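You operate a simulated robot arm through the tools that you are given. There is no shell and no other tool. Be economical: measure what you need, move in short steps, check, and stop when the job is done.

You run a simulated two-armed robot. Do the job below in one go: nothing can be reset, and whatever is moved stays where it is left.

JOB
Take the blue cloth from the top of the packing table and lay it out flat on the top of the check bench.

Only the result counts: the job must be done as asked and must still hold three seconds after the hand-in. Knocking over, shifting, dropping, spilling or breaking anything else fails it. Flat cloth is picked up by pressing the open fingertips on it (5 to 10 N) and closing them slowly along it; thin cloth reads only 2 to 8 mm in the jaws.

ROBOT AND FRAMES
Two 7-joint arms with two-finger parallel grippers on one trunk, on a base that drives. Base frame: it is fixed to the floor where the robot stands at the start and does not move with it; the origin is under the middle of the robot, x ahead of it, y to its left, z up. Lengths are in mm, angles in rad, forces in N, time in s.
The left shoulder is at the start at [6, 162, 1109], the right one opposite. With the tool pointing down near the work surface each hand reaches from about 160 to 640 mm from the robot's upright axis, wherever it stands, measured 20 degrees to its own side. Places, roughly: top of the check bench [3600, 0, 900]. Payload 1.57 kg a hand.
Tool frame (each hand has its own): the origin (TCP) lies between the finger pads and is the grasp point; the fingertips stand 30 mm ahead of it; z points along the fingers, y is the line along which they close. The gripper opens to 80 mm. The fingers are 17 mm wide and 12 mm thick; the gripper's body (40 by 82 mm) begins 80 mm behind the TCP.
Orientation is that of the tool frame in the base frame, as a unit quaternion [x, y, z, w]. With the fingers straight down and closing along the base's y, the tool's x points along the base's -x, its y along +y and its z along -z.

CONTROLS
- The arms move only by the tool move_arm. It takes "left_increments", "right_increments" or both (then of equal length, played together; a hand with none holds still); each is a list of rows, each a list of 7 numbers: the turn, a rotation vector about the tool's x, y, z in rad, then the shift along the tool's x, y, z in m, then the closure in counts, from 0 (fully open) to 255 (shut). In form: [[wx, wy, wz, tx, ty, tz, claw], ...]. A call has 1 to 8 rows; each row is the pose to reach, as a shift and turn from the pose commanded when the call began, along the tool's axes at that moment. Rows are played at 5 a second. More than 50 mm and 0.15 rad between two rows, or a gripper value outside its range, and nothing of the call is played. A pose out of reach is approached as far as the arm can. The call stops where the force on the tool passes 40 N (or 10 N more than at its start, if that is more) or the arm is blocked; 0.2 s more then pass. The fingers move at their own pace (about 45 mm/s each) and stop on an object; they squeeze with about 40 N. The grip force told is the motor's: it shows also when the fingers shut on nothing. Time passes only in rows, and 0.2 s behind the last, so rows that repeat a pose let the fingers close. It gives the time, the measured TCP pose, the force on the tool (base axes), the opening and the grip force at its end, in the units of the frame above (readings bear some noise), with the torque about the TCP (base axes, N m) and any sound that the robot's microphone picked up.
- Cameras (640 x 400 px; columns grow to the right, rows downward): "scene" is now at [70.5, 25.4, 1318.5]; the picture's right is [0.36, -0.93, 0.01], its down [-0.53, -0.21, -0.82] and it looks along [0.76, 0.30, -0.57] (base axes); focal length 216 px, centre (320, 200). "left" rides on the left gripper at [72, 7, -122] in its tool frame; the picture's right is [-0.09, 1.00, 0.00], its down [-0.84, -0.08, -0.54] and it looks along [-0.54, -0.05, 0.84] (tool axes); focal length 238 px, centre (320, 200). "right" rides on the right gripper at [72, -7, -122] in its tool frame; the picture's right is [0.09, 1.00, 0.00], its down [-0.84, 0.08, -0.54] and it looks along [-0.54, 0.05, 0.84] (tool axes); focal length 238 px, centre (320, 200). There is no depth. A picture from a camera that has moved, and an enlarged one, comes with that camera's place and axes in the base frame and with its lens.
- camera(camera): a new picture of that camera. It takes no simulated time.
- slide_trunk(by): slides the trunk up (or, below 0, down) by that many mm; the arms and the scene camera ride with it, the base frame stays. It gives what a move gives, with no picture.
- drive_base(legs): drives the robot by 1 to 6 legs, each [ahead, left, turn to the left] in mm, mm and rad, along the robot's own axes; the way and the turn of a leg run together, so that a leg with both is an arc; at most 1500 mm and 3.142 rad a leg. The arms and the cameras ride along, it lands a little off, and it stops where it bumps. It gives what a move gives.
- pan_tilt(pan, tilt): turns the head with the scene camera to pan (to the left, within 1.396 rad either way) and tilt (down, from -0.506 to 1.204), counted from straight ahead of the robot. It gives what a move gives.
- inspect(camera, box): a new picture of the part [left, top, right, bottom] of that camera's present view, enlarged. It takes no simulated time.
- job_done(): hands the job in; it is judged then, once.

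Work in short steps. Places have to be worked out from the pictures, the camera data and where the tool is seen: move nearer, look again, correct. Check each grasp and each placing, and mend what went wrong. You have 120 turns and 92 pictures in all, those below and enlarged ones among them. Open the grippers and draw the arms clear of the work before you hand the job in, unless the task says otherwise; then end with one line.

The tools are called after "Emit:" by a JSON object that holds its "fn" and its "kwargs". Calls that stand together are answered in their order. move_arm: Moves the arms, as the interface text tells. Its arguments: {"type":"object","properties":{"left_increments":{"type":"array","items":{"type":"array","items":{"type":"number"}}},"right_increments":{"type":"array","items":{"type":"array","items":{"type":"number"}}}},"required":[]} The other tools are called the same way: slide_trunk (by) slides the trunk up or down; drive_base (legs) drives the base; pan_tilt (pan, tilt) turns the head that bears the scene camera; camera (camera) takes a picture; inspect (camera, box) takes an enlarged picture of a part of a camera's view; job_done () hands the job in.

At the start:

```text
time: 0.0
left_tcp_pos: [419.8, 322.1, 1116.7]
left_ee_rot: [0.002, 1.0, 0.004, 0.016]
left_force: [-0.3, -0.5, 0.6]
left_moment: [-0.01, 0.01, 0.01]
left_opening: 80.0
left_grip_force: 0.1
right_tcp_pos: [226.7, -51.4, 958.7]
right_ee_rot: [-0.002, 1.0, 0.0, -0.023]
right_force: [0.6, 0.8, 0.0]
right_moment: [-0.01, 0.01, 0.01]
right_opening: 79.9
right_grip_force: 0.0
trunk travel left (down, up): [-275.0, 168.0]
robot x, y, heading: [-21.7, 0.1, -0.004]
head pan, tilt: [0.379, 0.642]
```

scene: 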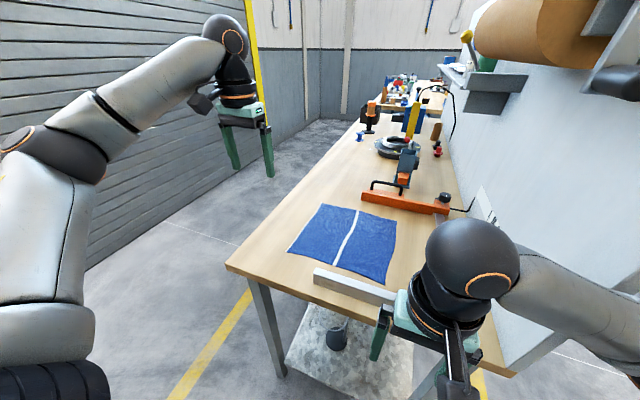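
right: 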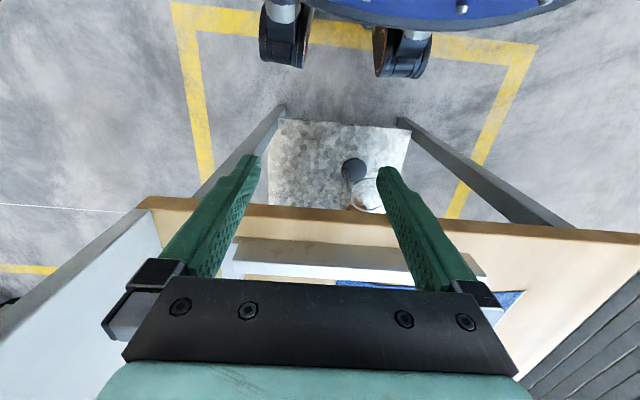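
left: 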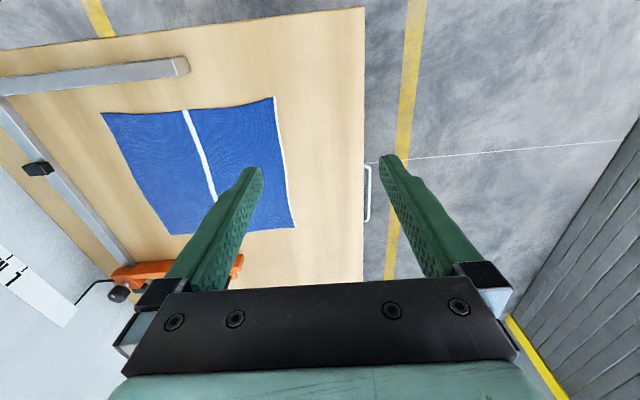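

The cloth's corners work out to about x 410–652, y −13…255, with the table top near z 865. I'll shift left to centre on the cloth, and raise the head to look along the way.

Emit:
{"fn": "drive_base", "kwargs": {"legs": [[0, 120, 0]]}}

Emit:
{"fn": "pan_tilt", "kwargs": {"pan": 0.0, "tilt": 0.25}}

Emit:
{"fn": "camera", "kwargs": {"camera": "scene"}}

Emit:
{"fn": "inspect", "kwargs": {"camera": "scene", "box": [240, 80, 400, 180]}}

```text
time: 1.7
left_tcp_pos: [439.9, 428.5, 1106.7]
left_ee_rot: [0.014, 1.0, 0.001, 0.005]
left_force: [0.1, 0.5, -0.9]
left_moment: [0.0, 0.02, 0.02]
left_opening: 79.9
left_grip_force: 0.0
right_tcp_pos: [259.2, 16.9, 948.4]
right_ee_rot: [0.091, 0.995, -0.017, -0.035]
right_force: [-0.5, -0.3, 0.1]
right_moment: [0.0, 0.04, -0.01]
right_opening: 80.1
right_grip_force: 0.1
trunk travel left (down, up): [-275.0, 168.0]
robot x, y, heading: [-20.0, 112.4, -0.028]
head pan, tilt: [0.379, 0.642]
stopped in leg 1: the robot was blocked; the commanded pose is now the measured one
```

```text
time: 2.6
left_tcp_pos: [439.0, 428.8, 1108.1]
left_ee_rot: [0.013, 1.0, 0.001, 0.008]
left_force: [0.3, 0.4, 0.1]
left_moment: [-0.03, 0.0, -0.01]
left_opening: 80.0
left_grip_force: 0.0
right_tcp_pos: [259.3, 17.2, 947.9]
right_ee_rot: [0.088, 0.995, -0.017, -0.033]
right_force: [0.3, -0.5, -1.1]
right_moment: [-0.03, -0.06, 0.0]
right_opening: 79.9
right_grip_force: 0.0
trunk travel left (down, up): [-275.0, 168.0]
robot x, y, heading: [-23.5, 113.1, -0.024]
head pan, tilt: [0.0, 0.25]
```

```text
88 pictures are left
camera scene: at [97.2, 108.1, 1352.7], right [-0.03, -1.0, 0.0], down [-0.23, 0.01, -0.97], along [0.97, -0.02, -0.23], focal length 216 px, centre (320, 200)
```

scene: 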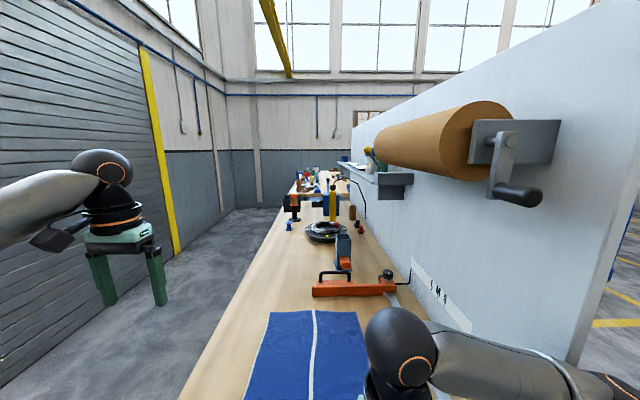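

```text
4.00 times, centred on (320, 130) of scene
camera zoom: at [97.2, 108.1, 1352.7], right [-0.03, -1.0, 0.0], down [-0.23, 0.01, -0.97], along [0.97, -0.02, -0.23], focal length 862 px, centre (320, 480)
```

zoom: 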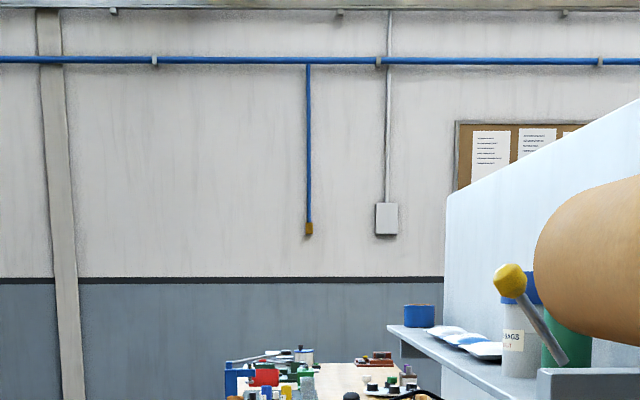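

The drive stopped after about 112 mm because something blocked it, and the right hand got turned a little. I'll check around that arm before moving on.

Emit:
{"fn": "camera", "kwargs": {"camera": "right"}}

Emit:
{"fn": "pan_tilt", "kwargs": {"pan": 0.0, "tilt": 0.95}}

Emit:
{"fn": "camera", "kwargs": {"camera": "scene"}}

Emit:
{"fn": "camera", "kwargs": {"camera": "left"}}

```text
86 pictures are left
camera right: at [194.5, 26.2, 1074.7], right [0.08, 1.0, -0.03], down [0.87, -0.06, 0.48], along [0.48, -0.07, -0.87], focal length 238 px, centre (320, 200)
```

right: 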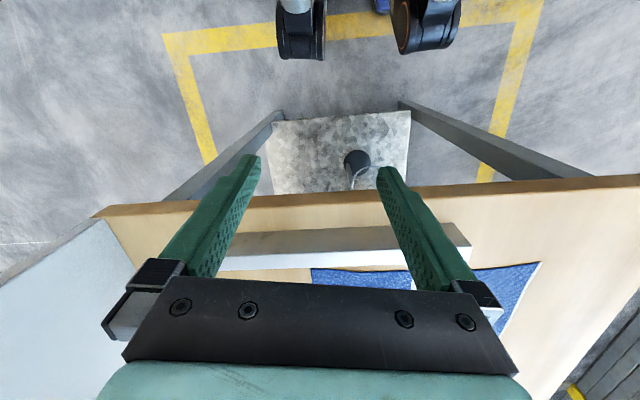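

```text
time: 3.6
left_tcp_pos: [437.9, 429.2, 1108.7]
left_ee_rot: [0.013, 1.0, 0.0, 0.008]
left_force: [0.1, 0.0, -0.1]
left_moment: [0.02, -0.02, 0.0]
left_opening: 80.0
left_grip_force: 0.0
right_tcp_pos: [258.0, 16.5, 947.5]
right_ee_rot: [0.088, 0.995, -0.016, -0.033]
right_force: [-0.2, -0.6, 0.5]
right_moment: [-0.03, 0.02, -0.01]
right_opening: 79.7
right_grip_force: 0.0
trunk travel left (down, up): [-275.0, 168.0]
robot x, y, heading: [-22.2, 114.9, -0.021]
head pan, tilt: [0.0, 0.949]
```

```text
85 pictures are left
camera scene: at [77.5, 108.8, 1292.1], right [-0.03, -1.0, 0.0], down [-0.8, 0.02, -0.6], along [0.59, -0.01, -0.8], focal length 216 px, centre (320, 200)
```

scene: 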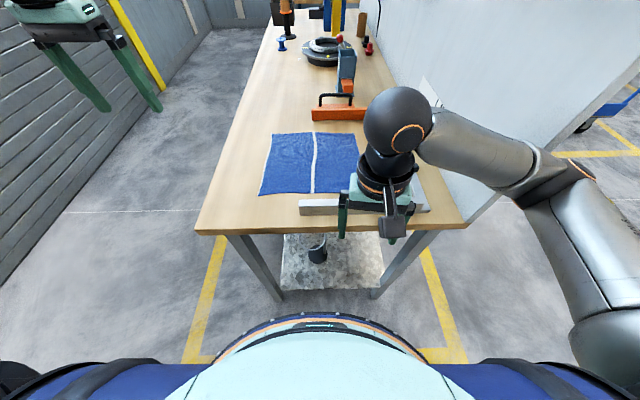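

```text
84 pictures are left
camera left: at [364.0, 437.3, 1230.1], right [0.12, 0.99, 0.0], down [0.83, -0.1, 0.55], along [0.55, -0.06, -0.83], focal length 238 px, centre (320, 200)
```

left: 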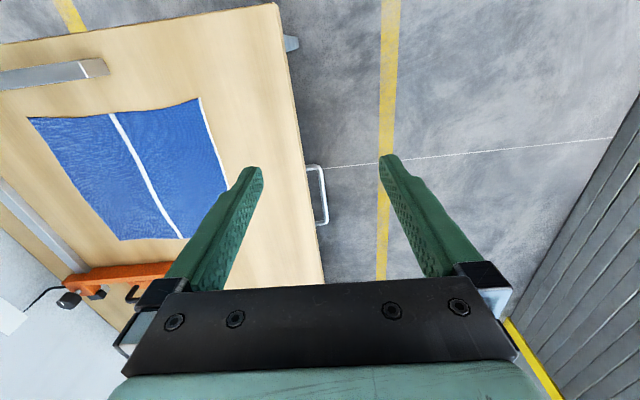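

The right forearm most likely touched the end of the tall side panel. It will be better to work from the open lane on the table's left side, facing it, and then drive sideways to the check bench. I'll back off and fold the left arm in a little, then look left.

Emit:
{"fn": "drive_base", "kwargs": {"legs": [[0, -20, 0], [-300, 0, 0]]}}

Emit:
{"fn": "move_arm", "kwargs": {"left_increments": [[0, 0, 0, 0.04, 0, 0, 0], [0, 0, 0, 0.08, 0, 0, 0], [0, 0, 0, 0.12, 0, 0, 0], [0, 0, 0, 0.15, 0, 0, 0]]}}

Emit:
{"fn": "pan_tilt", "kwargs": {"pan": 1.1, "tilt": 0.6}}

Emit:
{"fn": "camera", "kwargs": {"camera": "scene"}}

```text
time: 4.5
left_tcp_pos: [437.0, 423.1, 1104.8]
left_ee_rot: [0.013, 1.0, -0.003, 0.006]
left_force: [0.2, 1.4, 0.3]
left_moment: [-0.01, 0.0, -0.01]
left_opening: 79.9
left_grip_force: 0.1
right_tcp_pos: [252.5, 14.1, 948.0]
right_ee_rot: [0.079, 0.996, -0.021, -0.036]
right_force: [-0.4, -0.8, -0.7]
right_moment: [0.01, -0.02, 0.0]
right_opening: 80.1
right_grip_force: 0.0
trunk travel left (down, up): [-275.0, 168.0]
robot x, y, heading: [-25.7, 100.1, -0.032]
head pan, tilt: [0.0, 0.949]
stopped in leg 1: the robot was blocked; the commanded pose is now the measured one
```

```text
time: 5.5
left_tcp_pos: [285.9, 427.6, 1105.2]
left_ee_rot: [0.012, 1.0, -0.003, 0.007]
left_force: [-0.3, -0.7, -0.5]
left_moment: [0.0, -0.03, -0.02]
left_opening: 80.0
left_grip_force: 0.1
right_tcp_pos: [253.1, 13.6, 946.8]
right_ee_rot: [0.079, 0.996, -0.021, -0.036]
right_force: [-0.2, 0.6, 0.4]
right_moment: [-0.03, 0.02, 0.0]
right_opening: 80.0
right_grip_force: 0.0
trunk travel left (down, up): [-275.0, 168.0]
robot x, y, heading: [-22.2, 101.0, -0.028]
head pan, tilt: [0.0, 0.949]
```

```text
time: 6.9
left_tcp_pos: [286.6, 426.7, 1103.7]
left_ee_rot: [0.012, 1.0, -0.003, 0.007]
left_force: [-0.2, 0.0, 0.5]
left_moment: [0.01, 0.02, -0.04]
left_opening: 80.0
left_grip_force: 0.1
right_tcp_pos: [251.8, 13.5, 946.8]
right_ee_rot: [0.078, 0.996, -0.02, -0.036]
right_force: [-0.5, 0.2, 0.1]
right_moment: [0.0, 0.01, 0.03]
right_opening: 79.9
right_grip_force: 0.0
trunk travel left (down, up): [-275.0, 168.0]
robot x, y, heading: [-25.0, 100.6, -0.027]
head pan, tilt: [1.1, 0.6]
```

```text
83 pictures are left
camera scene: at [44.9, 183.9, 1319.5], right [0.88, -0.48, 0.02], down [-0.26, -0.5, -0.83], along [0.4, 0.72, -0.56], focal length 216 px, centre (320, 200)
```

scene: 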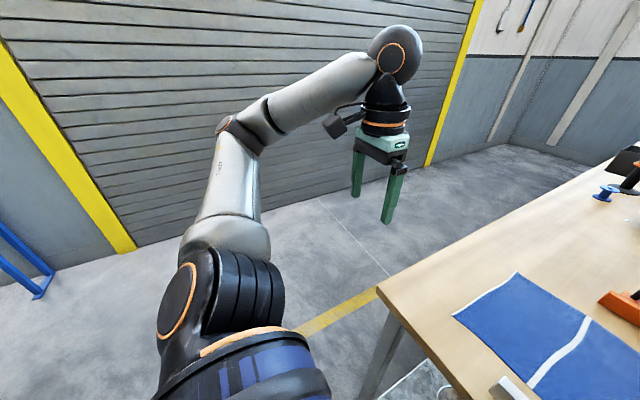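

It blocked again while moving right, so something is still catching the right arm. I'll look to the right.

Emit:
{"fn": "pan_tilt", "kwargs": {"pan": -0.9, "tilt": 0.7}}

Emit:
{"fn": "camera", "kwargs": {"camera": "scene"}}

```text
time: 8.8
left_tcp_pos: [286.2, 428.1, 1104.7]
left_ee_rot: [0.012, 1.0, -0.002, 0.008]
left_force: [0.5, -0.2, 0.3]
left_moment: [0.01, 0.0, 0.01]
left_opening: 80.0
left_grip_force: 0.0
right_tcp_pos: [253.9, 13.3, 948.0]
right_ee_rot: [0.079, 0.996, -0.02, -0.037]
right_force: [0.0, 0.0, 0.1]
right_moment: [-0.01, -0.04, 0.02]
right_opening: 80.2
right_grip_force: 0.1
trunk travel left (down, up): [-275.0, 168.0]
robot x, y, heading: [-23.0, 102.2, -0.023]
head pan, tilt: [-0.901, 0.7]
```

```text
82 pictures are left
camera scene: at [53.8, 38.1, 1312.0], right [-0.8, -0.6, -0.01], down [-0.38, 0.51, -0.77], along [0.47, -0.62, -0.63], focal length 216 px, centre (320, 200)
```

scene: 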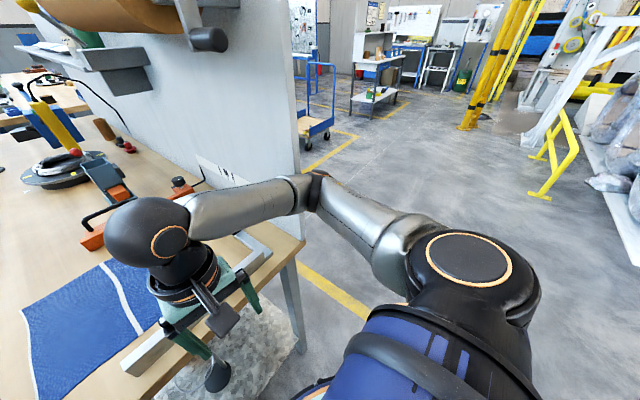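

The right forearm and elbow sit against the panel's near end. Backing straight away should free it.

Emit:
{"fn": "drive_base", "kwargs": {"legs": [[-350, 0, 0]]}}

Emit:
{"fn": "camera", "kwargs": {"camera": "scene"}}

```text
time: 11.1
left_tcp_pos: [-56.8, 429.8, 1101.2]
left_ee_rot: [0.014, 1.0, 0.0, 0.0]
left_force: [-0.5, -0.1, 0.7]
left_moment: [-0.02, 0.05, 0.01]
left_opening: 80.0
left_grip_force: 0.0
right_tcp_pos: [-93.4, 18.9, 942.1]
right_ee_rot: [0.08, 0.996, -0.018, -0.044]
right_force: [0.2, -0.7, 0.1]
right_moment: [-0.02, 0.02, 0.0]
right_opening: 80.1
right_grip_force: 0.0
trunk travel left (down, up): [-275.0, 168.0]
robot x, y, heading: [-376.6, 108.0, -0.028]
head pan, tilt: [-0.901, 0.7]
```

```text
81 pictures are left
camera scene: at [-287.2, 41.5, 1310.3], right [-0.8, -0.6, 0.0], down [-0.39, 0.52, -0.77], along [0.46, -0.61, -0.64], focal length 216 px, centre (320, 200)
```

scene: 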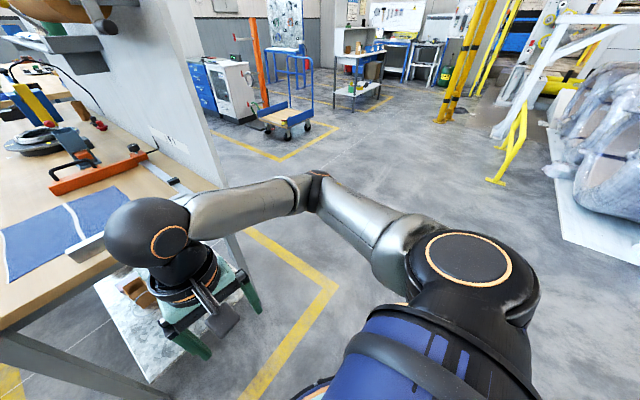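

Free now. I'll drive left into the lane and turn to face the table's long side from a short way back.

Emit:
{"fn": "drive_base", "kwargs": {"legs": [[0, 700, 0], [0, 0, -1.543]]}}

Emit:
{"fn": "pan_tilt", "kwargs": {"pan": 0.6, "tilt": 0.6}}

Emit:
{"fn": "camera", "kwargs": {"camera": "scene"}}

```text
time: 21.5
left_tcp_pos: [-35.0, 485.9, 1102.4]
left_ee_rot: [0.713, 0.701, 0.001, 0.001]
left_force: [-0.1, 0.2, 0.5]
left_moment: [0.02, 0.02, 0.0]
left_opening: 79.9
left_grip_force: 0.0
right_tcp_pos: [-447.3, 518.8, 942.8]
right_ee_rot: [0.757, 0.651, 0.018, -0.044]
right_force: [0.4, 0.2, -0.2]
right_moment: [-0.03, -0.01, 0.01]
right_opening: 79.8
right_grip_force: 0.2
trunk travel left (down, up): [-275.0, 168.0]
robot x, y, heading: [-359.9, 805.6, -1.59]
head pan, tilt: [-0.901, 0.7]
```

```text
time: 23.1
left_tcp_pos: [-34.1, 485.6, 1101.1]
left_ee_rot: [0.713, 0.701, 0.001, -0.001]
left_force: [-0.7, -0.4, -0.3]
left_moment: [0.01, -0.02, 0.0]
left_opening: 80.3
left_grip_force: 0.0
right_tcp_pos: [-447.6, 519.3, 942.2]
right_ee_rot: [0.758, 0.651, 0.019, -0.045]
right_force: [0.2, -1.0, 0.1]
right_moment: [0.02, 0.0, 0.01]
right_opening: 80.0
right_grip_force: 0.1
trunk travel left (down, up): [-275.0, 168.0]
robot x, y, heading: [-359.0, 807.3, -1.586]
head pan, tilt: [0.6, 0.6]
```

```text
80 pictures are left
camera scene: at [-309.5, 693.2, 1318.9], right [-0.84, -0.55, 0.0], down [-0.31, 0.47, -0.83], along [0.45, -0.69, -0.56], focal length 216 px, centre (320, 200)
```

scene: 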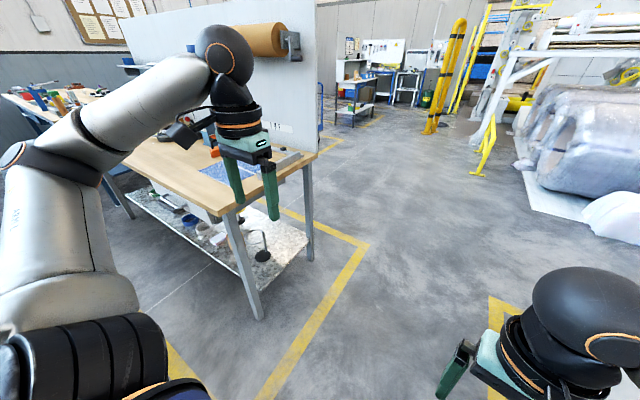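

Clear. I'll drive sideways along the table until level with the cloth.

Emit:
{"fn": "drive_base", "kwargs": {"legs": [[0, 890, 0.015]]}}

Emit:
{"fn": "pan_tilt", "kwargs": {"pan": 0.0, "tilt": 0.75}}

Emit:
{"fn": "camera", "kwargs": {"camera": "scene"}}

```text
time: 31.1
left_tcp_pos: [847.3, 488.9, 1100.6]
left_ee_rot: [0.704, 0.71, 0.001, 0.0]
left_force: [-0.1, 0.2, 0.7]
left_moment: [0.02, -0.02, -0.01]
left_opening: 80.1
left_grip_force: 0.0
right_tcp_pos: [433.8, 511.3, 942.9]
right_ee_rot: [0.748, 0.662, 0.019, -0.045]
right_force: [1.1, -0.5, 0.2]
right_moment: [0.0, -0.01, -0.04]
right_opening: 80.2
right_grip_force: 0.1
trunk travel left (down, up): [-275.0, 168.0]
robot x, y, heading: [517.6, 801.8, -1.569]
head pan, tilt: [0.6, 0.6]
```

```text
time: 32.1
left_tcp_pos: [848.2, 489.0, 1102.7]
left_ee_rot: [0.703, 0.711, 0.0, 0.0]
left_force: [0.4, 0.0, 0.5]
left_moment: [-0.04, 0.0, 0.01]
left_opening: 80.3
left_grip_force: 0.0
right_tcp_pos: [433.7, 511.0, 942.5]
right_ee_rot: [0.748, 0.662, 0.017, -0.045]
right_force: [-0.8, -0.8, 0.0]
right_moment: [0.03, -0.05, -0.01]
right_opening: 79.8
right_grip_force: 0.0
trunk travel left (down, up): [-275.0, 168.0]
robot x, y, heading: [518.7, 803.5, -1.563]
head pan, tilt: [0.0, 0.75]
```

```text
79 pictures are left
camera scene: at [517.6, 678.7, 1306.0], right [-1.0, -0.01, 0.0], down [-0.01, 0.68, -0.73], along [0.01, -0.73, -0.68], focal length 216 px, centre (320, 200)
```

scene: 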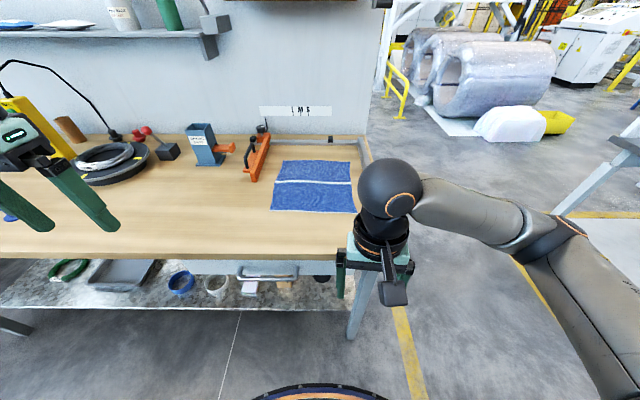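

I'm now squarely in front of the cloth. Its near edge runs from about [415, 256] to [660, 250]. I'll close in by 100 mm and centre on it.

Emit:
{"fn": "drive_base", "kwargs": {"legs": [[100, 18, 0]]}}

Emit:
{"fn": "move_arm", "kwargs": {"left_increments": [[0, 0, 0, 0, -0.04, 0, 64], [0, 0, 0, 0, -0.08, 0, 127], [0, 0, 0, 0, -0.12, 0, 127], [0, 0, 0, 0, -0.16, 0, 127], [0, 0, 0, 0, -0.2, 0, 127]], "right_increments": [[-0.013, -0.03, -0.041, 0, 0, -0.02, 64], [-0.025, -0.06, -0.081, 0, 0, -0.04, 127], [-0.038, -0.089, -0.122, 0, 0, -0.06, 127], [-0.038, -0.089, -0.122, 0, 0, -0.08, 127], [-0.038, -0.089, -0.122, 0, 0, -0.1, 127]]}}

Emit:
{"fn": "camera", "kwargs": {"camera": "left"}}

Emit:
{"fn": "camera", "kwargs": {"camera": "right"}}

```text
time: 33.3
left_tcp_pos: [866.5, 388.8, 1101.1]
left_ee_rot: [0.704, 0.711, 0.001, -0.002]
left_force: [-0.2, -0.1, 0.3]
left_moment: [0.04, -0.04, 0.01]
left_opening: 80.0
left_grip_force: 0.1
right_tcp_pos: [454.0, 412.2, 940.7]
right_ee_rot: [0.748, 0.662, 0.018, -0.045]
right_force: [-0.2, 0.1, 0.2]
right_moment: [0.03, 0.0, 0.01]
right_opening: 80.0
right_grip_force: 0.1
trunk travel left (down, up): [-275.0, 168.0]
robot x, y, heading: [536.8, 703.3, -1.562]
head pan, tilt: [0.0, 0.75]
```

```text
time: 34.5
left_tcp_pos: [665.4, 387.8, 1099.1]
left_ee_rot: [0.703, 0.711, 0.0, 0.0]
left_force: [0.2, -0.2, 0.6]
left_moment: [0.02, 0.02, 0.01]
left_opening: 40.2
left_grip_force: 0.1
right_tcp_pos: [457.1, 403.9, 1040.2]
right_ee_rot: [0.707, 0.707, 0.0, 0.0]
right_force: [0.2, 0.2, -0.2]
right_moment: [0.02, 0.0, 0.01]
right_opening: 40.1
right_grip_force: 0.0
trunk travel left (down, up): [-275.0, 168.0]
robot x, y, heading: [536.2, 697.9, -1.562]
head pan, tilt: [0.0, 0.75]
```

```text
78 pictures are left
camera left: at [671.3, 459.6, 1221.7], right [1.0, -0.08, 0.0], down [-0.07, -0.84, 0.54], along [-0.05, -0.54, -0.84], focal length 238 px, centre (320, 200)
```

left: 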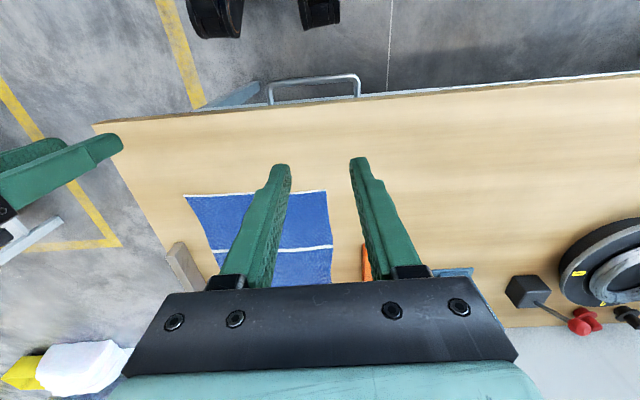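

```text
77 pictures are left
camera right: at [448.3, 474.8, 1163.2], right [1.0, 0.09, 0.0], down [0.08, -0.84, 0.54], along [0.05, -0.54, -0.84], focal length 238 px, centre (320, 200)
```

right: 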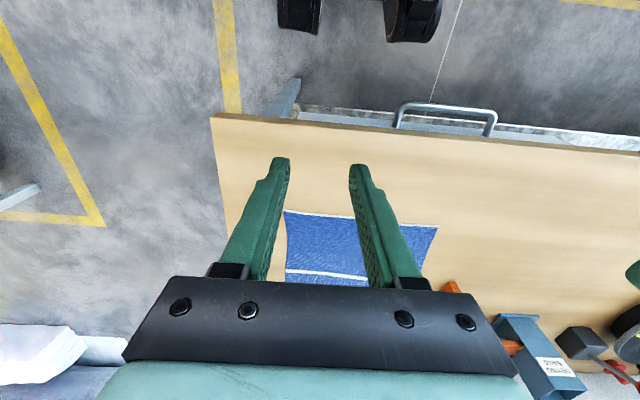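

The four views agree: the near corners are at [412, 258] and [661, 250], and the table is at z≈865. I'll bring both hands, fingers 40 mm open, above points 13 mm inside the near edge.

Emit:
{"fn": "move_arm", "kwargs": {"left_increments": [[0, 0, 0, -0.03, -0.008, 0.032, 127], [0, 0, 0, -0.06, -0.016, 0.064, 127], [0, 0, 0, -0.09, -0.024, 0.096, 127], [0, 0, 0, -0.12, -0.032, 0.128, 127], [0, 0, 0, -0.1496, -0.0386, 0.164, 127]], "right_increments": [[0, 0, 0, -0.032, -0.002, 0.022, 127], [0, 0, 0, -0.064, -0.004, 0.044, 127], [0, 0, 0, -0.096, -0.006, 0.066, 127], [0, 0, 0, -0.128, -0.008, 0.088, 127], [0, 0, 0, -0.159, -0.01, 0.105, 127]]}}

Emit:
{"fn": "camera", "kwargs": {"camera": "left"}}

Emit:
{"fn": "camera", "kwargs": {"camera": "right"}}

```text
time: 35.7
left_tcp_pos: [631.0, 238.4, 937.0]
left_ee_rot: [0.704, 0.71, 0.0, 0.0]
left_force: [0.0, 0.1, 1.1]
left_moment: [0.02, -0.02, -0.02]
left_opening: 40.2
left_grip_force: 0.1
right_tcp_pos: [446.4, 243.6, 936.9]
right_ee_rot: [0.707, 0.707, -0.001, 0.0]
right_force: [-0.8, 0.0, -0.2]
right_moment: [0.0, -0.01, 0.02]
right_opening: 40.2
right_grip_force: 0.0
trunk travel left (down, up): [-275.0, 168.0]
robot x, y, heading: [536.2, 699.8, -1.562]
head pan, tilt: [0.0, 0.75]
```

```text
76 pictures are left
camera left: at [635.8, 310.3, 1059.0], right [1.0, -0.08, 0.0], down [-0.07, -0.84, 0.54], along [-0.05, -0.54, -0.84], focal length 238 px, centre (320, 200)
```

left: 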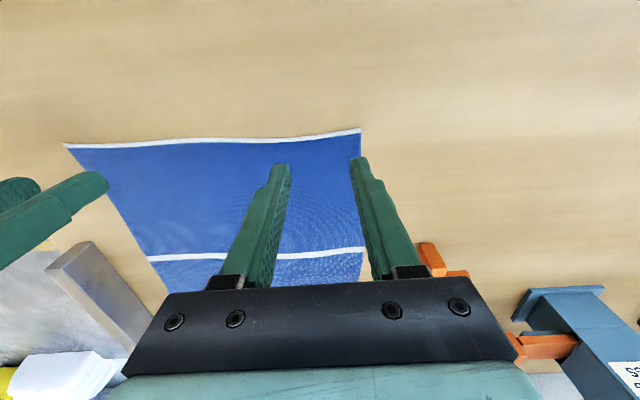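

```text
75 pictures are left
camera right: at [439.1, 315.3, 1059.3], right [1.0, 0.09, 0.0], down [0.08, -0.84, 0.54], along [0.05, -0.54, -0.84], focal length 238 px, centre (320, 200)
```

right: 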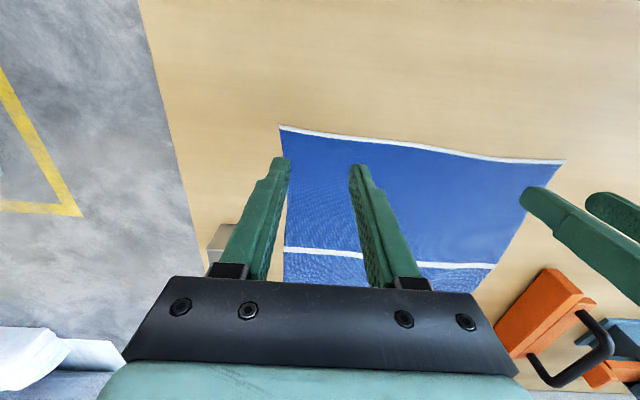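

Both hands sit correctly over the edge. I'll shift a few mm inward and descend to just above the cloth.

Emit:
{"fn": "move_arm", "kwargs": {"left_increments": [[0, 0, 0, 0, -0.006, 0.01, 127], [0, 0, 0, 0, -0.006, 0.02, 127], [0, 0, 0, 0, -0.006, 0.03, 127], [0, 0, 0, 0, -0.006, 0.034, 127]], "right_increments": [[0, 0, 0, 0, 0.004, 0.01, 127], [0, 0, 0, 0, 0.004, 0.02, 127], [0, 0, 0, 0, 0.004, 0.03, 127], [0, 0, 0, 0, 0.004, 0.034, 127]]}}

```text
time: 36.7
left_tcp_pos: [624.4, 238.3, 903.0]
left_ee_rot: [0.704, 0.71, 0.0, 0.0]
left_force: [-0.7, 0.3, 1.0]
left_moment: [-0.01, 0.01, 0.01]
left_opening: 40.3
left_grip_force: 0.0
right_tcp_pos: [452.2, 243.6, 902.5]
right_ee_rot: [0.708, 0.707, -0.001, 0.0]
right_force: [-0.2, -0.2, 0.3]
right_moment: [0.01, 0.0, -0.05]
right_opening: 40.0
right_grip_force: 0.0
trunk travel left (down, up): [-275.0, 168.0]
robot x, y, heading: [533.1, 702.3, -1.562]
head pan, tilt: [0.0, 0.75]
```

No contact yet with the tips near z 873. I'll creep down in small steps.

Emit:
{"fn": "move_arm", "kwargs": {"left_increments": [[0, 0, 0, 0, 0, 0.002, 127], [0, 0, 0, 0, 0, 0.004, 127]], "right_increments": [[0, 0, 0, 0, 0, 0.002, 127], [0, 0, 0, 0, 0, 0.004, 127]]}}

Emit:
{"fn": "inspect", "kwargs": {"camera": "left", "box": [200, 100, 440, 250]}}

```text
time: 37.3
left_tcp_pos: [624.0, 238.3, 899.1]
left_ee_rot: [0.705, 0.71, 0.0, 0.0]
left_force: [0.6, -0.5, 0.1]
left_moment: [-0.03, -0.01, 0.02]
left_opening: 40.3
left_grip_force: 0.0
right_tcp_pos: [451.7, 243.8, 899.3]
right_ee_rot: [0.707, 0.707, 0.0, 0.0]
right_force: [0.2, -1.1, 0.3]
right_moment: [0.02, 0.0, 0.03]
right_opening: 40.1
right_grip_force: 0.0
trunk travel left (down, up): [-275.0, 168.0]
robot x, y, heading: [532.7, 700.7, -1.561]
head pan, tilt: [0.0, 0.75]
```

```text
2.67 times, centred on (320, 175) of left
camera zoom: at [629.5, 310.6, 1021.9], right [1.0, -0.08, 0.0], down [-0.07, -0.84, 0.54], along [-0.05, -0.54, -0.84], focal length 636 px, centre (320, 267)
```

zoom: 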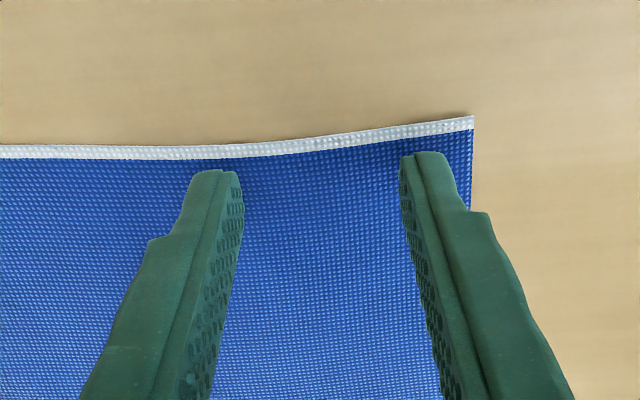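

Good alignment, no contact yet. Another few mm down.

Emit:
{"fn": "move_arm", "kwargs": {"left_increments": [[0, 0, 0, 0, 0, 0.002, 127], [0, 0, 0, 0, 0, 0.004, 127]], "right_increments": [[0, 0, 0, 0, 0, 0.002, 127], [0, 0, 0, 0, 0, 0.004, 127]]}}

```text
time: 37.9
left_tcp_pos: [623.1, 238.2, 895.6]
left_ee_rot: [0.704, 0.711, 0.001, 0.001]
left_force: [0.5, -0.3, 0.4]
left_moment: [0.0, 0.02, -0.02]
left_opening: 40.1
left_grip_force: 0.1
right_tcp_pos: [451.8, 244.7, 895.6]
right_ee_rot: [0.707, 0.707, 0.001, -0.001]
right_force: [-0.1, -0.7, -0.6]
right_moment: [-0.03, 0.0, 0.0]
right_opening: 40.1
right_grip_force: 0.0
trunk travel left (down, up): [-275.0, 168.0]
robot x, y, heading: [540.0, 698.5, -1.563]
head pan, tilt: [0.0, 0.75]
```

Tips are at about 865 and there is still no contact. I'll continue in 1.5 mm steps.

Emit:
{"fn": "move_arm", "kwargs": {"left_increments": [[0, 0, 0, 0, 0, 0.0015, 127], [0, 0, 0, 0, 0, 0.003, 127]], "right_increments": [[0, 0, 0, 0, 0, 0.0015, 127], [0, 0, 0, 0, 0, 0.003, 127]]}}

```text
time: 38.5
left_tcp_pos: [622.4, 239.7, 892.3]
left_ee_rot: [0.704, 0.71, 0.0, -0.001]
left_force: [-0.5, -0.6, -0.1]
left_moment: [0.0, 0.01, 0.03]
left_opening: 40.1
left_grip_force: 0.1
right_tcp_pos: [450.9, 244.9, 891.9]
right_ee_rot: [0.707, 0.707, 0.0, 0.0]
right_force: [-0.5, 0.3, -0.1]
right_moment: [0.02, 0.0, 0.01]
right_opening: 40.2
right_grip_force: 0.2
trunk travel left (down, up): [-275.0, 168.0]
robot x, y, heading: [532.9, 704.3, -1.561]
head pan, tilt: [0.0, 0.75]
```

Emit:
{"fn": "move_arm", "kwargs": {"left_increments": [[0, 0, 0, 0, 0, 0.0015, 127], [0, 0, 0, 0, 0, 0.003, 127]], "right_increments": [[0, 0, 0, 0, 0, 0.0015, 127], [0, 0, 0, 0, 0, 0.003, 127]]}}

Emit:
{"fn": "inspect", "kwargs": {"camera": "right", "box": [200, 100, 440, 250]}}

```text
time: 39.1
left_tcp_pos: [623.4, 238.2, 891.5]
left_ee_rot: [0.704, 0.71, -0.002, 0.001]
left_force: [1.7, -1.2, 5.0]
left_moment: [-0.01, -0.01, 0.01]
left_opening: 39.8
left_grip_force: 0.0
right_tcp_pos: [451.3, 244.7, 892.3]
right_ee_rot: [0.707, 0.707, -0.002, 0.002]
right_force: [-1.7, 0.9, 11.5]
right_moment: [0.1, 0.09, -0.02]
right_opening: 40.1
right_grip_force: 0.1
trunk travel left (down, up): [-275.0, 168.0]
robot x, y, heading: [530.6, 702.7, -1.563]
head pan, tilt: [0.0, 0.75]
```

```text
2.67 times, centred on (320, 175) of right
camera zoom: at [443.4, 316.6, 1013.1], right [1.0, 0.09, 0.0], down [0.08, -0.83, 0.55], along [0.05, -0.54, -0.84], focal length 636 px, centre (320, 267)
```

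zoom: 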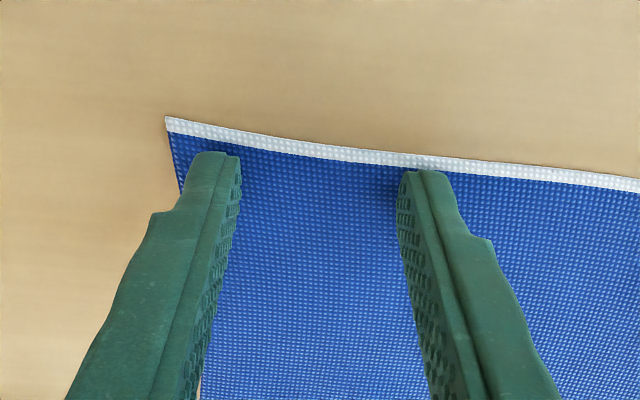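

Contact: left 5 N, right 11.5 N. I'll close both slowly along the cloth, easing the right by half a mm.

Emit:
{"fn": "move_arm", "kwargs": {"left_increments": [[0, 0, 0, 0, 0, 0.0005, 140], [0, 0, 0, 0, 0, 0.0005, 155], [0, 0, 0, 0, 0, 0.0005, 170], [0, 0, 0, 0, 0, 0.0005, 187], [0, 0, 0, 0, 0, 0.0005, 204], [0, 0, 0, 0, 0, 0.0005, 221], [0, 0, 0, 0, 0, 0.0005, 238], [0, 0, 0, 0, 0, 0.0005, 255]], "right_increments": [[0, 0, 0, 0, 0, -0.0005, 140], [0, 0, 0, 0, 0, -0.0005, 155], [0, 0, 0, 0, 0, -0.0005, 170], [0, 0, 0, 0, 0, -0.0005, 187], [0, 0, 0, 0, 0, -0.0005, 204], [0, 0, 0, 0, 0, -0.0005, 221], [0, 0, 0, 0, 0, -0.0005, 238], [0, 0, 0, 0, 0, -0.0005, 255]]}}

Emit:
{"fn": "inspect", "kwargs": {"camera": "right", "box": [200, 100, 440, 250]}}

Emit:
{"fn": "inspect", "kwargs": {"camera": "left", "box": [200, 100, 440, 250]}}

```text
time: 40.9
left_tcp_pos: [623.0, 240.6, 891.6]
left_ee_rot: [0.705, 0.709, -0.002, 0.0]
left_force: [-7.1, -0.5, 17.4]
left_moment: [0.02, 0.21, 0.05]
left_opening: 2.5
left_grip_force: 17.7
right_tcp_pos: [452.6, 247.0, 891.0]
right_ee_rot: [0.707, 0.707, -0.001, 0.003]
right_force: [9.7, -0.1, 19.4]
right_moment: [0.03, -0.19, 0.02]
right_opening: 3.2
right_grip_force: 21.2
trunk travel left (down, up): [-275.0, 168.0]
robot x, y, heading: [535.9, 700.9, -1.561]
head pan, tilt: [0.0, 0.75]
```

```text
2.67 times, centred on (320, 175) of right
camera zoom: at [444.2, 318.0, 1013.0], right [1.0, 0.09, 0.0], down [0.08, -0.83, 0.55], along [0.05, -0.54, -0.84], focal length 636 px, centre (320, 267)
```

zoom: 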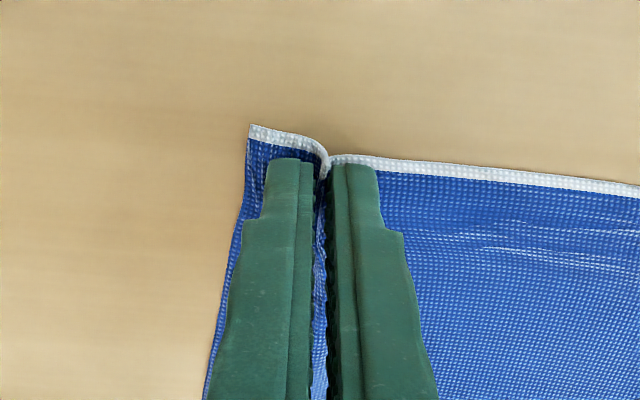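

```text
2.67 times, centred on (320, 175) of left
camera zoom: at [628.6, 312.6, 1013.6], right [1.0, -0.09, 0.0], down [-0.07, -0.84, 0.55], along [-0.05, -0.54, -0.84], focal length 636 px, centre (320, 267)
```

zoom: 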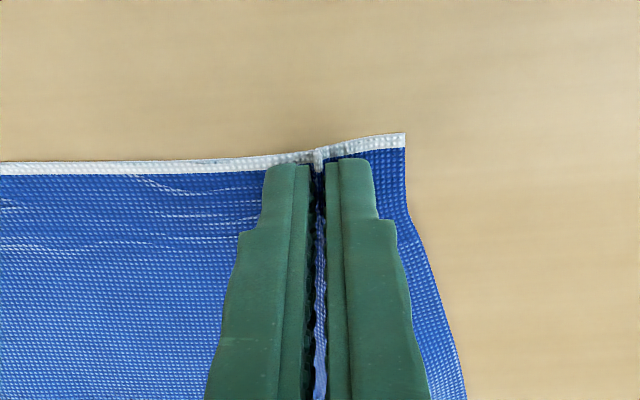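

Both hands hold a fold (2.5 and 3.2 mm). I'll lift gently first.

Emit:
{"fn": "move_arm", "kwargs": {"left_increments": [[0, 0, 0, 0, 0, -0.015, 255], [0, 0, 0, 0, 0, -0.03, 255], [0, 0, 0, 0, 0, -0.05, 255], [0, 0, 0, 0, 0, -0.07, 255], [0, 0, 0, 0, 0, -0.09, 255], [0, 0, 0, 0, 0, -0.11, 255]], "right_increments": [[0, 0, 0, 0, 0, -0.015, 255], [0, 0, 0, 0, 0, -0.03, 255], [0, 0, 0, 0, 0, -0.05, 255], [0, 0, 0, 0, 0, -0.07, 255], [0, 0, 0, 0, 0, -0.09, 255], [0, 0, 0, 0, 0, -0.11, 255]]}}

Emit:
{"fn": "camera", "kwargs": {"camera": "scene"}}

```text
time: 42.3
left_tcp_pos: [622.0, 240.2, 1000.1]
left_ee_rot: [0.704, 0.71, 0.0, -0.001]
left_force: [-12.3, 0.6, 0.2]
left_moment: [-0.03, 0.38, 0.02]
left_opening: 2.1
left_grip_force: 23.6
right_tcp_pos: [452.8, 244.4, 1000.2]
right_ee_rot: [0.707, 0.707, 0.0, -0.001]
right_force: [12.2, -0.2, -0.3]
right_moment: [0.03, -0.42, 0.05]
right_opening: 2.7
right_grip_force: 23.9
trunk travel left (down, up): [-275.0, 168.0]
robot x, y, heading: [539.0, 699.9, -1.561]
head pan, tilt: [0.0, 0.75]
```

```text
70 pictures are left
camera scene: at [536.5, 579.7, 1306.0], right [-1.0, -0.01, 0.0], down [-0.01, 0.68, -0.73], along [0.01, -0.73, -0.68], focal length 216 px, centre (320, 200)
```

scene: 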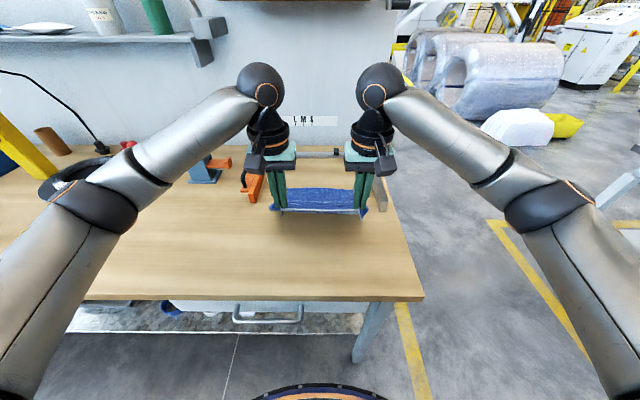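

Cloth held; there is 12 N of tension between the hands, so I'll move them a few mm together while continuing up.

Emit:
{"fn": "move_arm", "kwargs": {"left_increments": [[0, 0, 0, 0, -0.004, -0.025, 255], [0, 0, 0, 0, -0.006, -0.05, 255], [0, 0, 0, 0, -0.006, -0.08, 255], [0, 0, 0, 0, -0.006, -0.11, 255], [0, 0, 0, 0, -0.006, -0.14, 255], [0, 0, 0, 0, -0.006, -0.17, 255], [0, 0, 0, 0, -0.006, -0.2, 255]], "right_increments": [[0, 0, 0, 0, 0.004, -0.025, 255], [0, 0, 0, 0, 0.006, -0.05, 255], [0, 0, 0, 0, 0.006, -0.08, 255], [0, 0, 0, 0, 0.006, -0.11, 255], [0, 0, 0, 0, 0.006, -0.14, 255], [0, 0, 0, 0, 0.006, -0.17, 255], [0, 0, 0, 0, 0.006, -0.2, 255]]}}

Emit:
{"fn": "camera", "kwargs": {"camera": "scene"}}

Emit:
{"fn": "camera", "kwargs": {"camera": "left"}}

```text
time: 43.9
left_tcp_pos: [618.3, 237.8, 1201.3]
left_ee_rot: [0.704, 0.71, -0.001, 0.001]
left_force: [0.0, 0.5, 0.7]
left_moment: [0.01, 0.03, 0.0]
left_opening: 2.2
left_grip_force: 24.1
right_tcp_pos: [456.8, 246.4, 1200.3]
right_ee_rot: [0.707, 0.707, 0.0, 0.0]
right_force: [-0.5, 0.1, -0.8]
right_moment: [-0.02, 0.0, 0.0]
right_opening: 2.1
right_grip_force: 24.1
trunk travel left (down, up): [-275.0, 168.0]
robot x, y, heading: [531.9, 701.6, -1.563]
head pan, tilt: [0.0, 0.75]
```

```text
69 pictures are left
camera scene: at [536.3, 580.4, 1306.1], right [-1.0, -0.01, 0.0], down [0.0, 0.68, -0.73], along [0.01, -0.73, -0.68], focal length 216 px, centre (320, 200)
```

scene: 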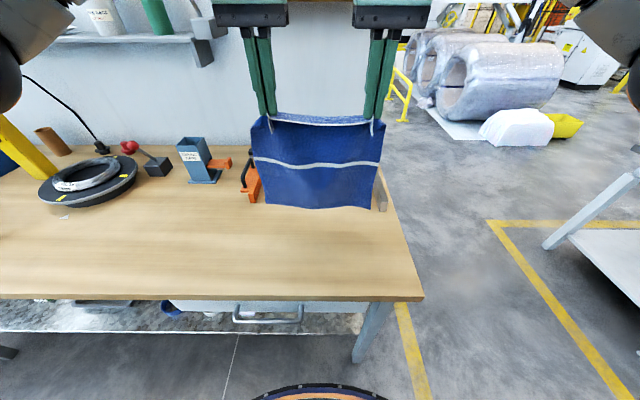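

```text
68 pictures are left
camera left: at [623.2, 310.9, 1324.3], right [1.0, -0.08, 0.0], down [-0.07, -0.84, 0.54], along [-0.05, -0.54, -0.84], focal length 238 px, centre (320, 200)
```

left: 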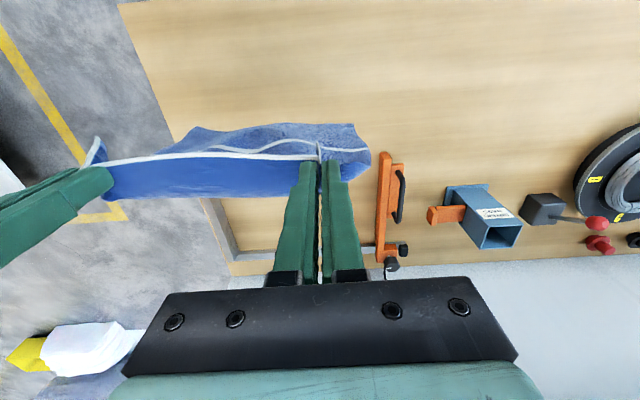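

The cloth hangs cleanly from both hands. I'll back away from the table and look left along the lane.

Emit:
{"fn": "drive_base", "kwargs": {"legs": [[-260, 0, 0]]}}

Emit:
{"fn": "pan_tilt", "kwargs": {"pan": 1.1, "tilt": 0.35}}

Emit:
{"fn": "camera", "kwargs": {"camera": "scene"}}

```text
time: 45.7
left_tcp_pos: [617.2, 496.4, 1200.8]
left_ee_rot: [0.703, 0.711, 0.0, 0.0]
left_force: [1.0, 0.6, 0.2]
left_moment: [-0.03, -0.04, 0.02]
left_opening: 2.1
left_grip_force: 23.6
right_tcp_pos: [457.0, 504.8, 1199.9]
right_ee_rot: [0.707, 0.707, 0.0, 0.0]
right_force: [-0.4, -0.1, -0.6]
right_moment: [-0.01, 0.01, -0.02]
right_opening: 2.1
right_grip_force: 23.8
trunk travel left (down, up): [-275.0, 168.0]
robot x, y, heading: [533.8, 962.2, -1.561]
head pan, tilt: [0.0, 0.75]
```

```text
time: 47.0
left_tcp_pos: [616.6, 496.1, 1201.0]
left_ee_rot: [0.703, 0.712, 0.0, 0.0]
left_force: [0.0, 0.1, -0.3]
left_moment: [-0.02, 0.0, 0.02]
left_opening: 2.0
left_grip_force: 23.9
right_tcp_pos: [455.8, 504.7, 1200.0]
right_ee_rot: [0.706, 0.708, 0.001, 0.0]
right_force: [-0.4, 0.6, 0.9]
right_moment: [0.03, -0.01, 0.01]
right_opening: 2.1
right_grip_force: 23.8
trunk travel left (down, up): [-275.0, 168.0]
robot x, y, heading: [533.9, 958.4, -1.557]
head pan, tilt: [1.1, 0.351]
```

```text
67 pictures are left
camera scene: at [617.1, 879.4, 1341.6], right [-0.45, -0.9, 0.0], down [-0.31, 0.15, -0.94], along [0.84, -0.42, -0.34], focal length 216 px, centre (320, 200)
```

scene: 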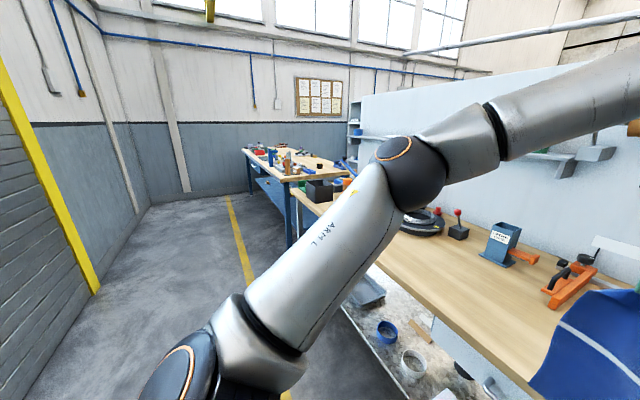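

The check bench lies further along with its front edge near y 395. I'll drive sideways halfway and look again.

Emit:
{"fn": "drive_base", "kwargs": {"legs": [[0, 1500, -0.01], [0, 500, 0]]}}

Emit:
{"fn": "camera", "kwargs": {"camera": "scene"}}

```text
time: 64.9
left_tcp_pos: [2615.8, 500.5, 1201.0]
left_ee_rot: [0.707, 0.707, 0.0, 0.0]
left_force: [-0.2, 0.0, -0.5]
left_moment: [-0.01, -0.01, -0.03]
left_opening: 2.1
left_grip_force: 23.1
right_tcp_pos: [2455.3, 508.0, 1199.5]
right_ee_rot: [0.71, 0.705, 0.0, 0.0]
right_force: [-0.3, 0.2, 0.2]
right_moment: [-0.05, -0.01, -0.01]
right_opening: 2.3
right_grip_force: 23.7
trunk travel left (down, up): [-275.0, 168.0]
robot x, y, heading: [2534.5, 966.2, -1.566]
head pan, tilt: [1.1, 0.351]
```

```text
66 pictures are left
camera scene: at [2620.4, 882.6, 1341.7], right [-0.45, -0.89, 0.0], down [-0.31, 0.16, -0.94], along [0.84, -0.43, -0.34], focal length 216 px, centre (320, 200)
```

scene: 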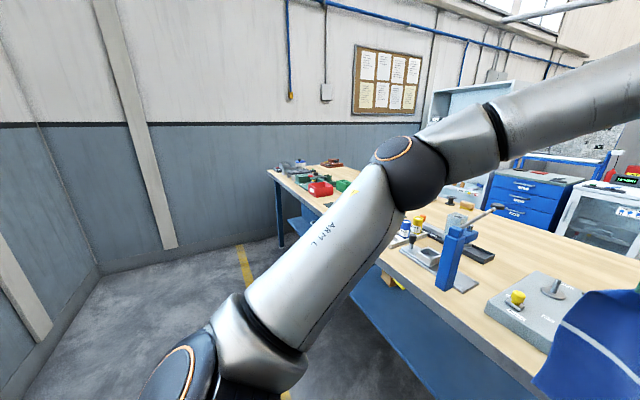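

The bench is cluttered, so I need a clear patch. I'll look with the head turned less.

Emit:
{"fn": "drive_base", "kwargs": {"legs": [[0, 750, 0]]}}

Emit:
{"fn": "pan_tilt", "kwargs": {"pan": 0.0, "tilt": 0.45}}

Emit:
{"fn": "camera", "kwargs": {"camera": "scene"}}

```text
time: 71.9
left_tcp_pos: [3366.6, 501.0, 1200.9]
left_ee_rot: [0.705, 0.709, 0.0, 0.001]
left_force: [-0.5, -0.6, 0.1]
left_moment: [-0.01, 0.0, -0.01]
left_opening: 2.1
left_grip_force: 23.2
right_tcp_pos: [3206.3, 511.0, 1200.0]
right_ee_rot: [0.709, 0.705, 0.0, 0.0]
right_force: [0.0, 0.0, 0.3]
right_moment: [0.01, 0.01, 0.01]
right_opening: 2.2
right_grip_force: 24.0
trunk travel left (down, up): [-275.0, 168.0]
robot x, y, heading: [3283.1, 962.1, -1.571]
head pan, tilt: [1.1, 0.351]
```

```text
time: 73.2
left_tcp_pos: [3367.0, 501.9, 1200.8]
left_ee_rot: [0.704, 0.71, -0.001, -0.001]
left_force: [-0.4, 0.2, -0.3]
left_moment: [-0.02, 0.01, -0.01]
left_opening: 2.0
left_grip_force: 23.4
right_tcp_pos: [3206.2, 510.8, 1200.1]
right_ee_rot: [0.709, 0.705, 0.0, 0.0]
right_force: [-0.2, 0.5, 0.5]
right_moment: [0.02, 0.03, 0.01]
right_opening: 2.2
right_grip_force: 23.5
trunk travel left (down, up): [-275.0, 168.0]
robot x, y, heading: [3286.0, 966.3, -1.571]
head pan, tilt: [0.0, 0.45]
```

```text
65 pictures are left
camera scene: at [3286.9, 834.4, 1332.5], right [-1.0, 0.0, 0.0], down [0.0, 0.44, -0.9], along [0.0, -0.9, -0.44], focal length 216 px, centre (320, 200)
```

scene: 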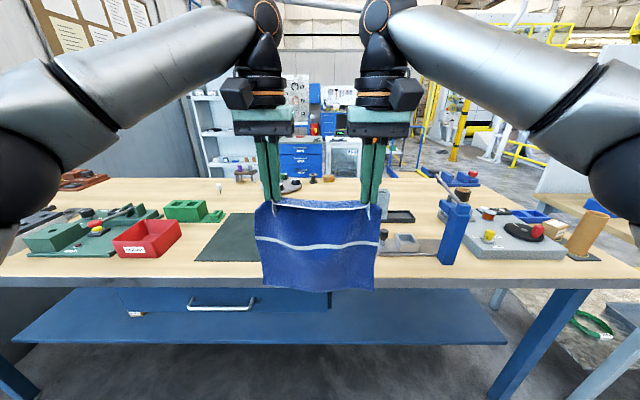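

Part of the clear area is hidden behind the cloth, including a green mat. The hand cameras look over it.

Emit:
{"fn": "camera", "kwargs": {"camera": "left"}}

Emit:
{"fn": "camera", "kwargs": {"camera": "right"}}

```text
64 pictures are left
camera left: at [3372.6, 573.3, 1323.4], right [1.0, -0.09, 0.0], down [-0.07, -0.84, 0.54], along [-0.05, -0.54, -0.84], focal length 238 px, centre (320, 200)
```

left: 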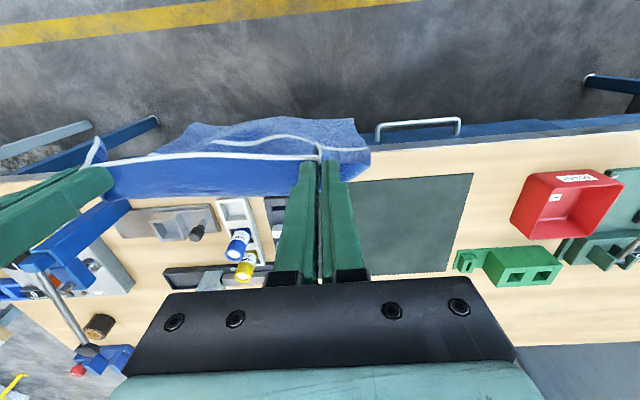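

```text
63 pictures are left
camera right: at [3198.5, 581.4, 1321.7], right [1.0, 0.09, 0.0], down [0.07, -0.84, 0.54], along [0.05, -0.54, -0.84], focal length 238 px, centre (320, 200)
```

right: 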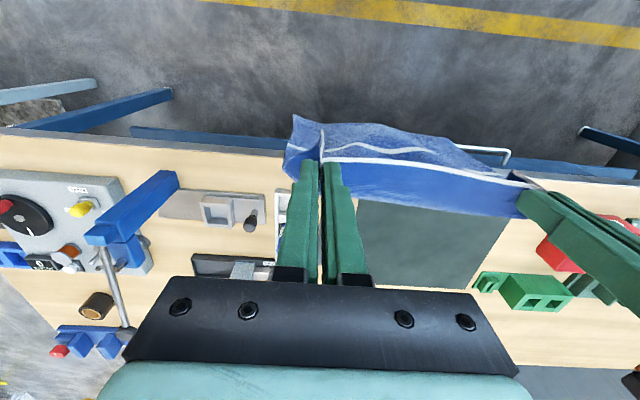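

The only clear patch is around the green flat mat, about x 3360–3657, y 47–337. I'll drive left to centre on it and view it from a new angle.

Emit:
{"fn": "drive_base", "kwargs": {"legs": [[0, 220, 0]]}}

Emit:
{"fn": "camera", "kwargs": {"camera": "left"}}

Emit:
{"fn": "camera", "kwargs": {"camera": "right"}}

Emit:
{"fn": "camera", "kwargs": {"camera": "scene"}}

```text
time: 75.8
left_tcp_pos: [3587.9, 502.0, 1199.5]
left_ee_rot: [0.706, 0.708, 0.0, 0.0]
left_force: [0.4, -0.9, -0.3]
left_moment: [0.01, -0.01, 0.01]
left_opening: 2.1
left_grip_force: 23.2
right_tcp_pos: [3425.6, 510.5, 1200.4]
right_ee_rot: [0.71, 0.704, 0.0, -0.001]
right_force: [0.0, -0.2, -0.7]
right_moment: [-0.01, 0.02, 0.02]
right_opening: 2.1
right_grip_force: 23.8
trunk travel left (down, up): [-275.0, 168.0]
robot x, y, heading: [3508.2, 965.4, -1.569]
head pan, tilt: [0.0, 0.45]
```

```text
62 pictures are left
camera left: at [3593.7, 573.5, 1323.4], right [1.0, -0.09, 0.0], down [-0.08, -0.84, 0.54], along [-0.05, -0.54, -0.84], focal length 238 px, centre (320, 200)
```

left: 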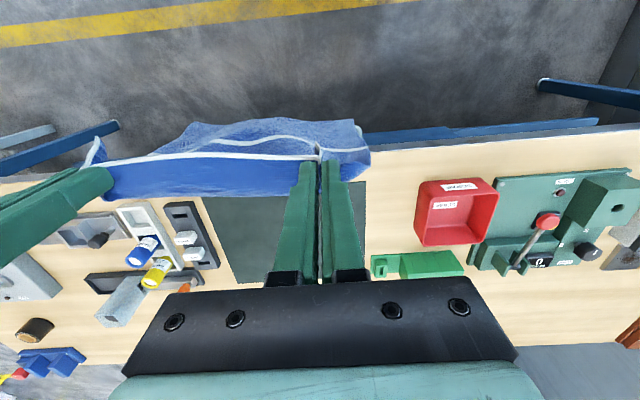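

```text
61 pictures are left
camera right: at [3419.6, 582.0, 1321.7], right [1.0, 0.09, 0.0], down [0.07, -0.84, 0.54], along [0.05, -0.54, -0.84], focal length 238 px, centre (320, 200)
```

right: 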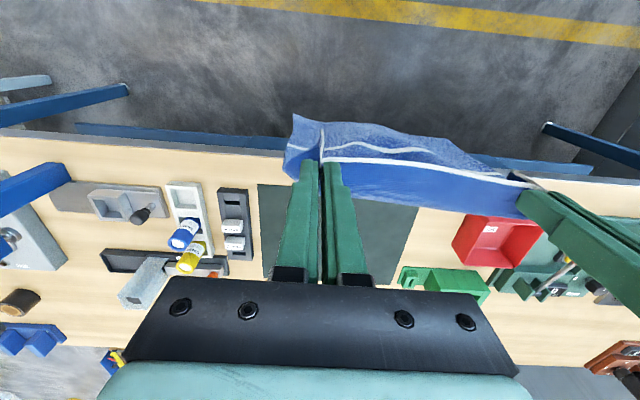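

```text
60 pictures are left
camera scene: at [3508.7, 834.8, 1332.5], right [-1.0, 0.0, 0.0], down [0.0, 0.44, -0.9], along [0.0, -0.9, -0.44], focal length 216 px, centre (320, 200)
```

scene: 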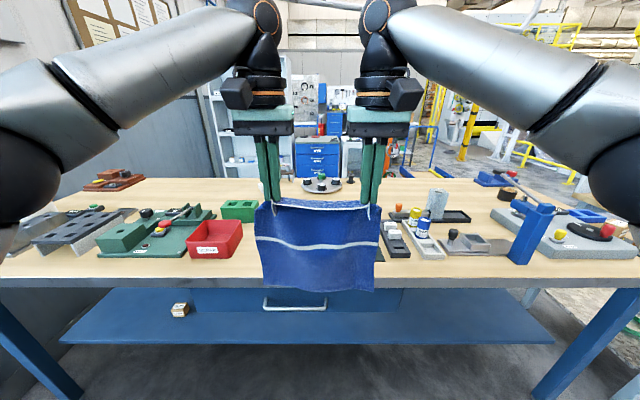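

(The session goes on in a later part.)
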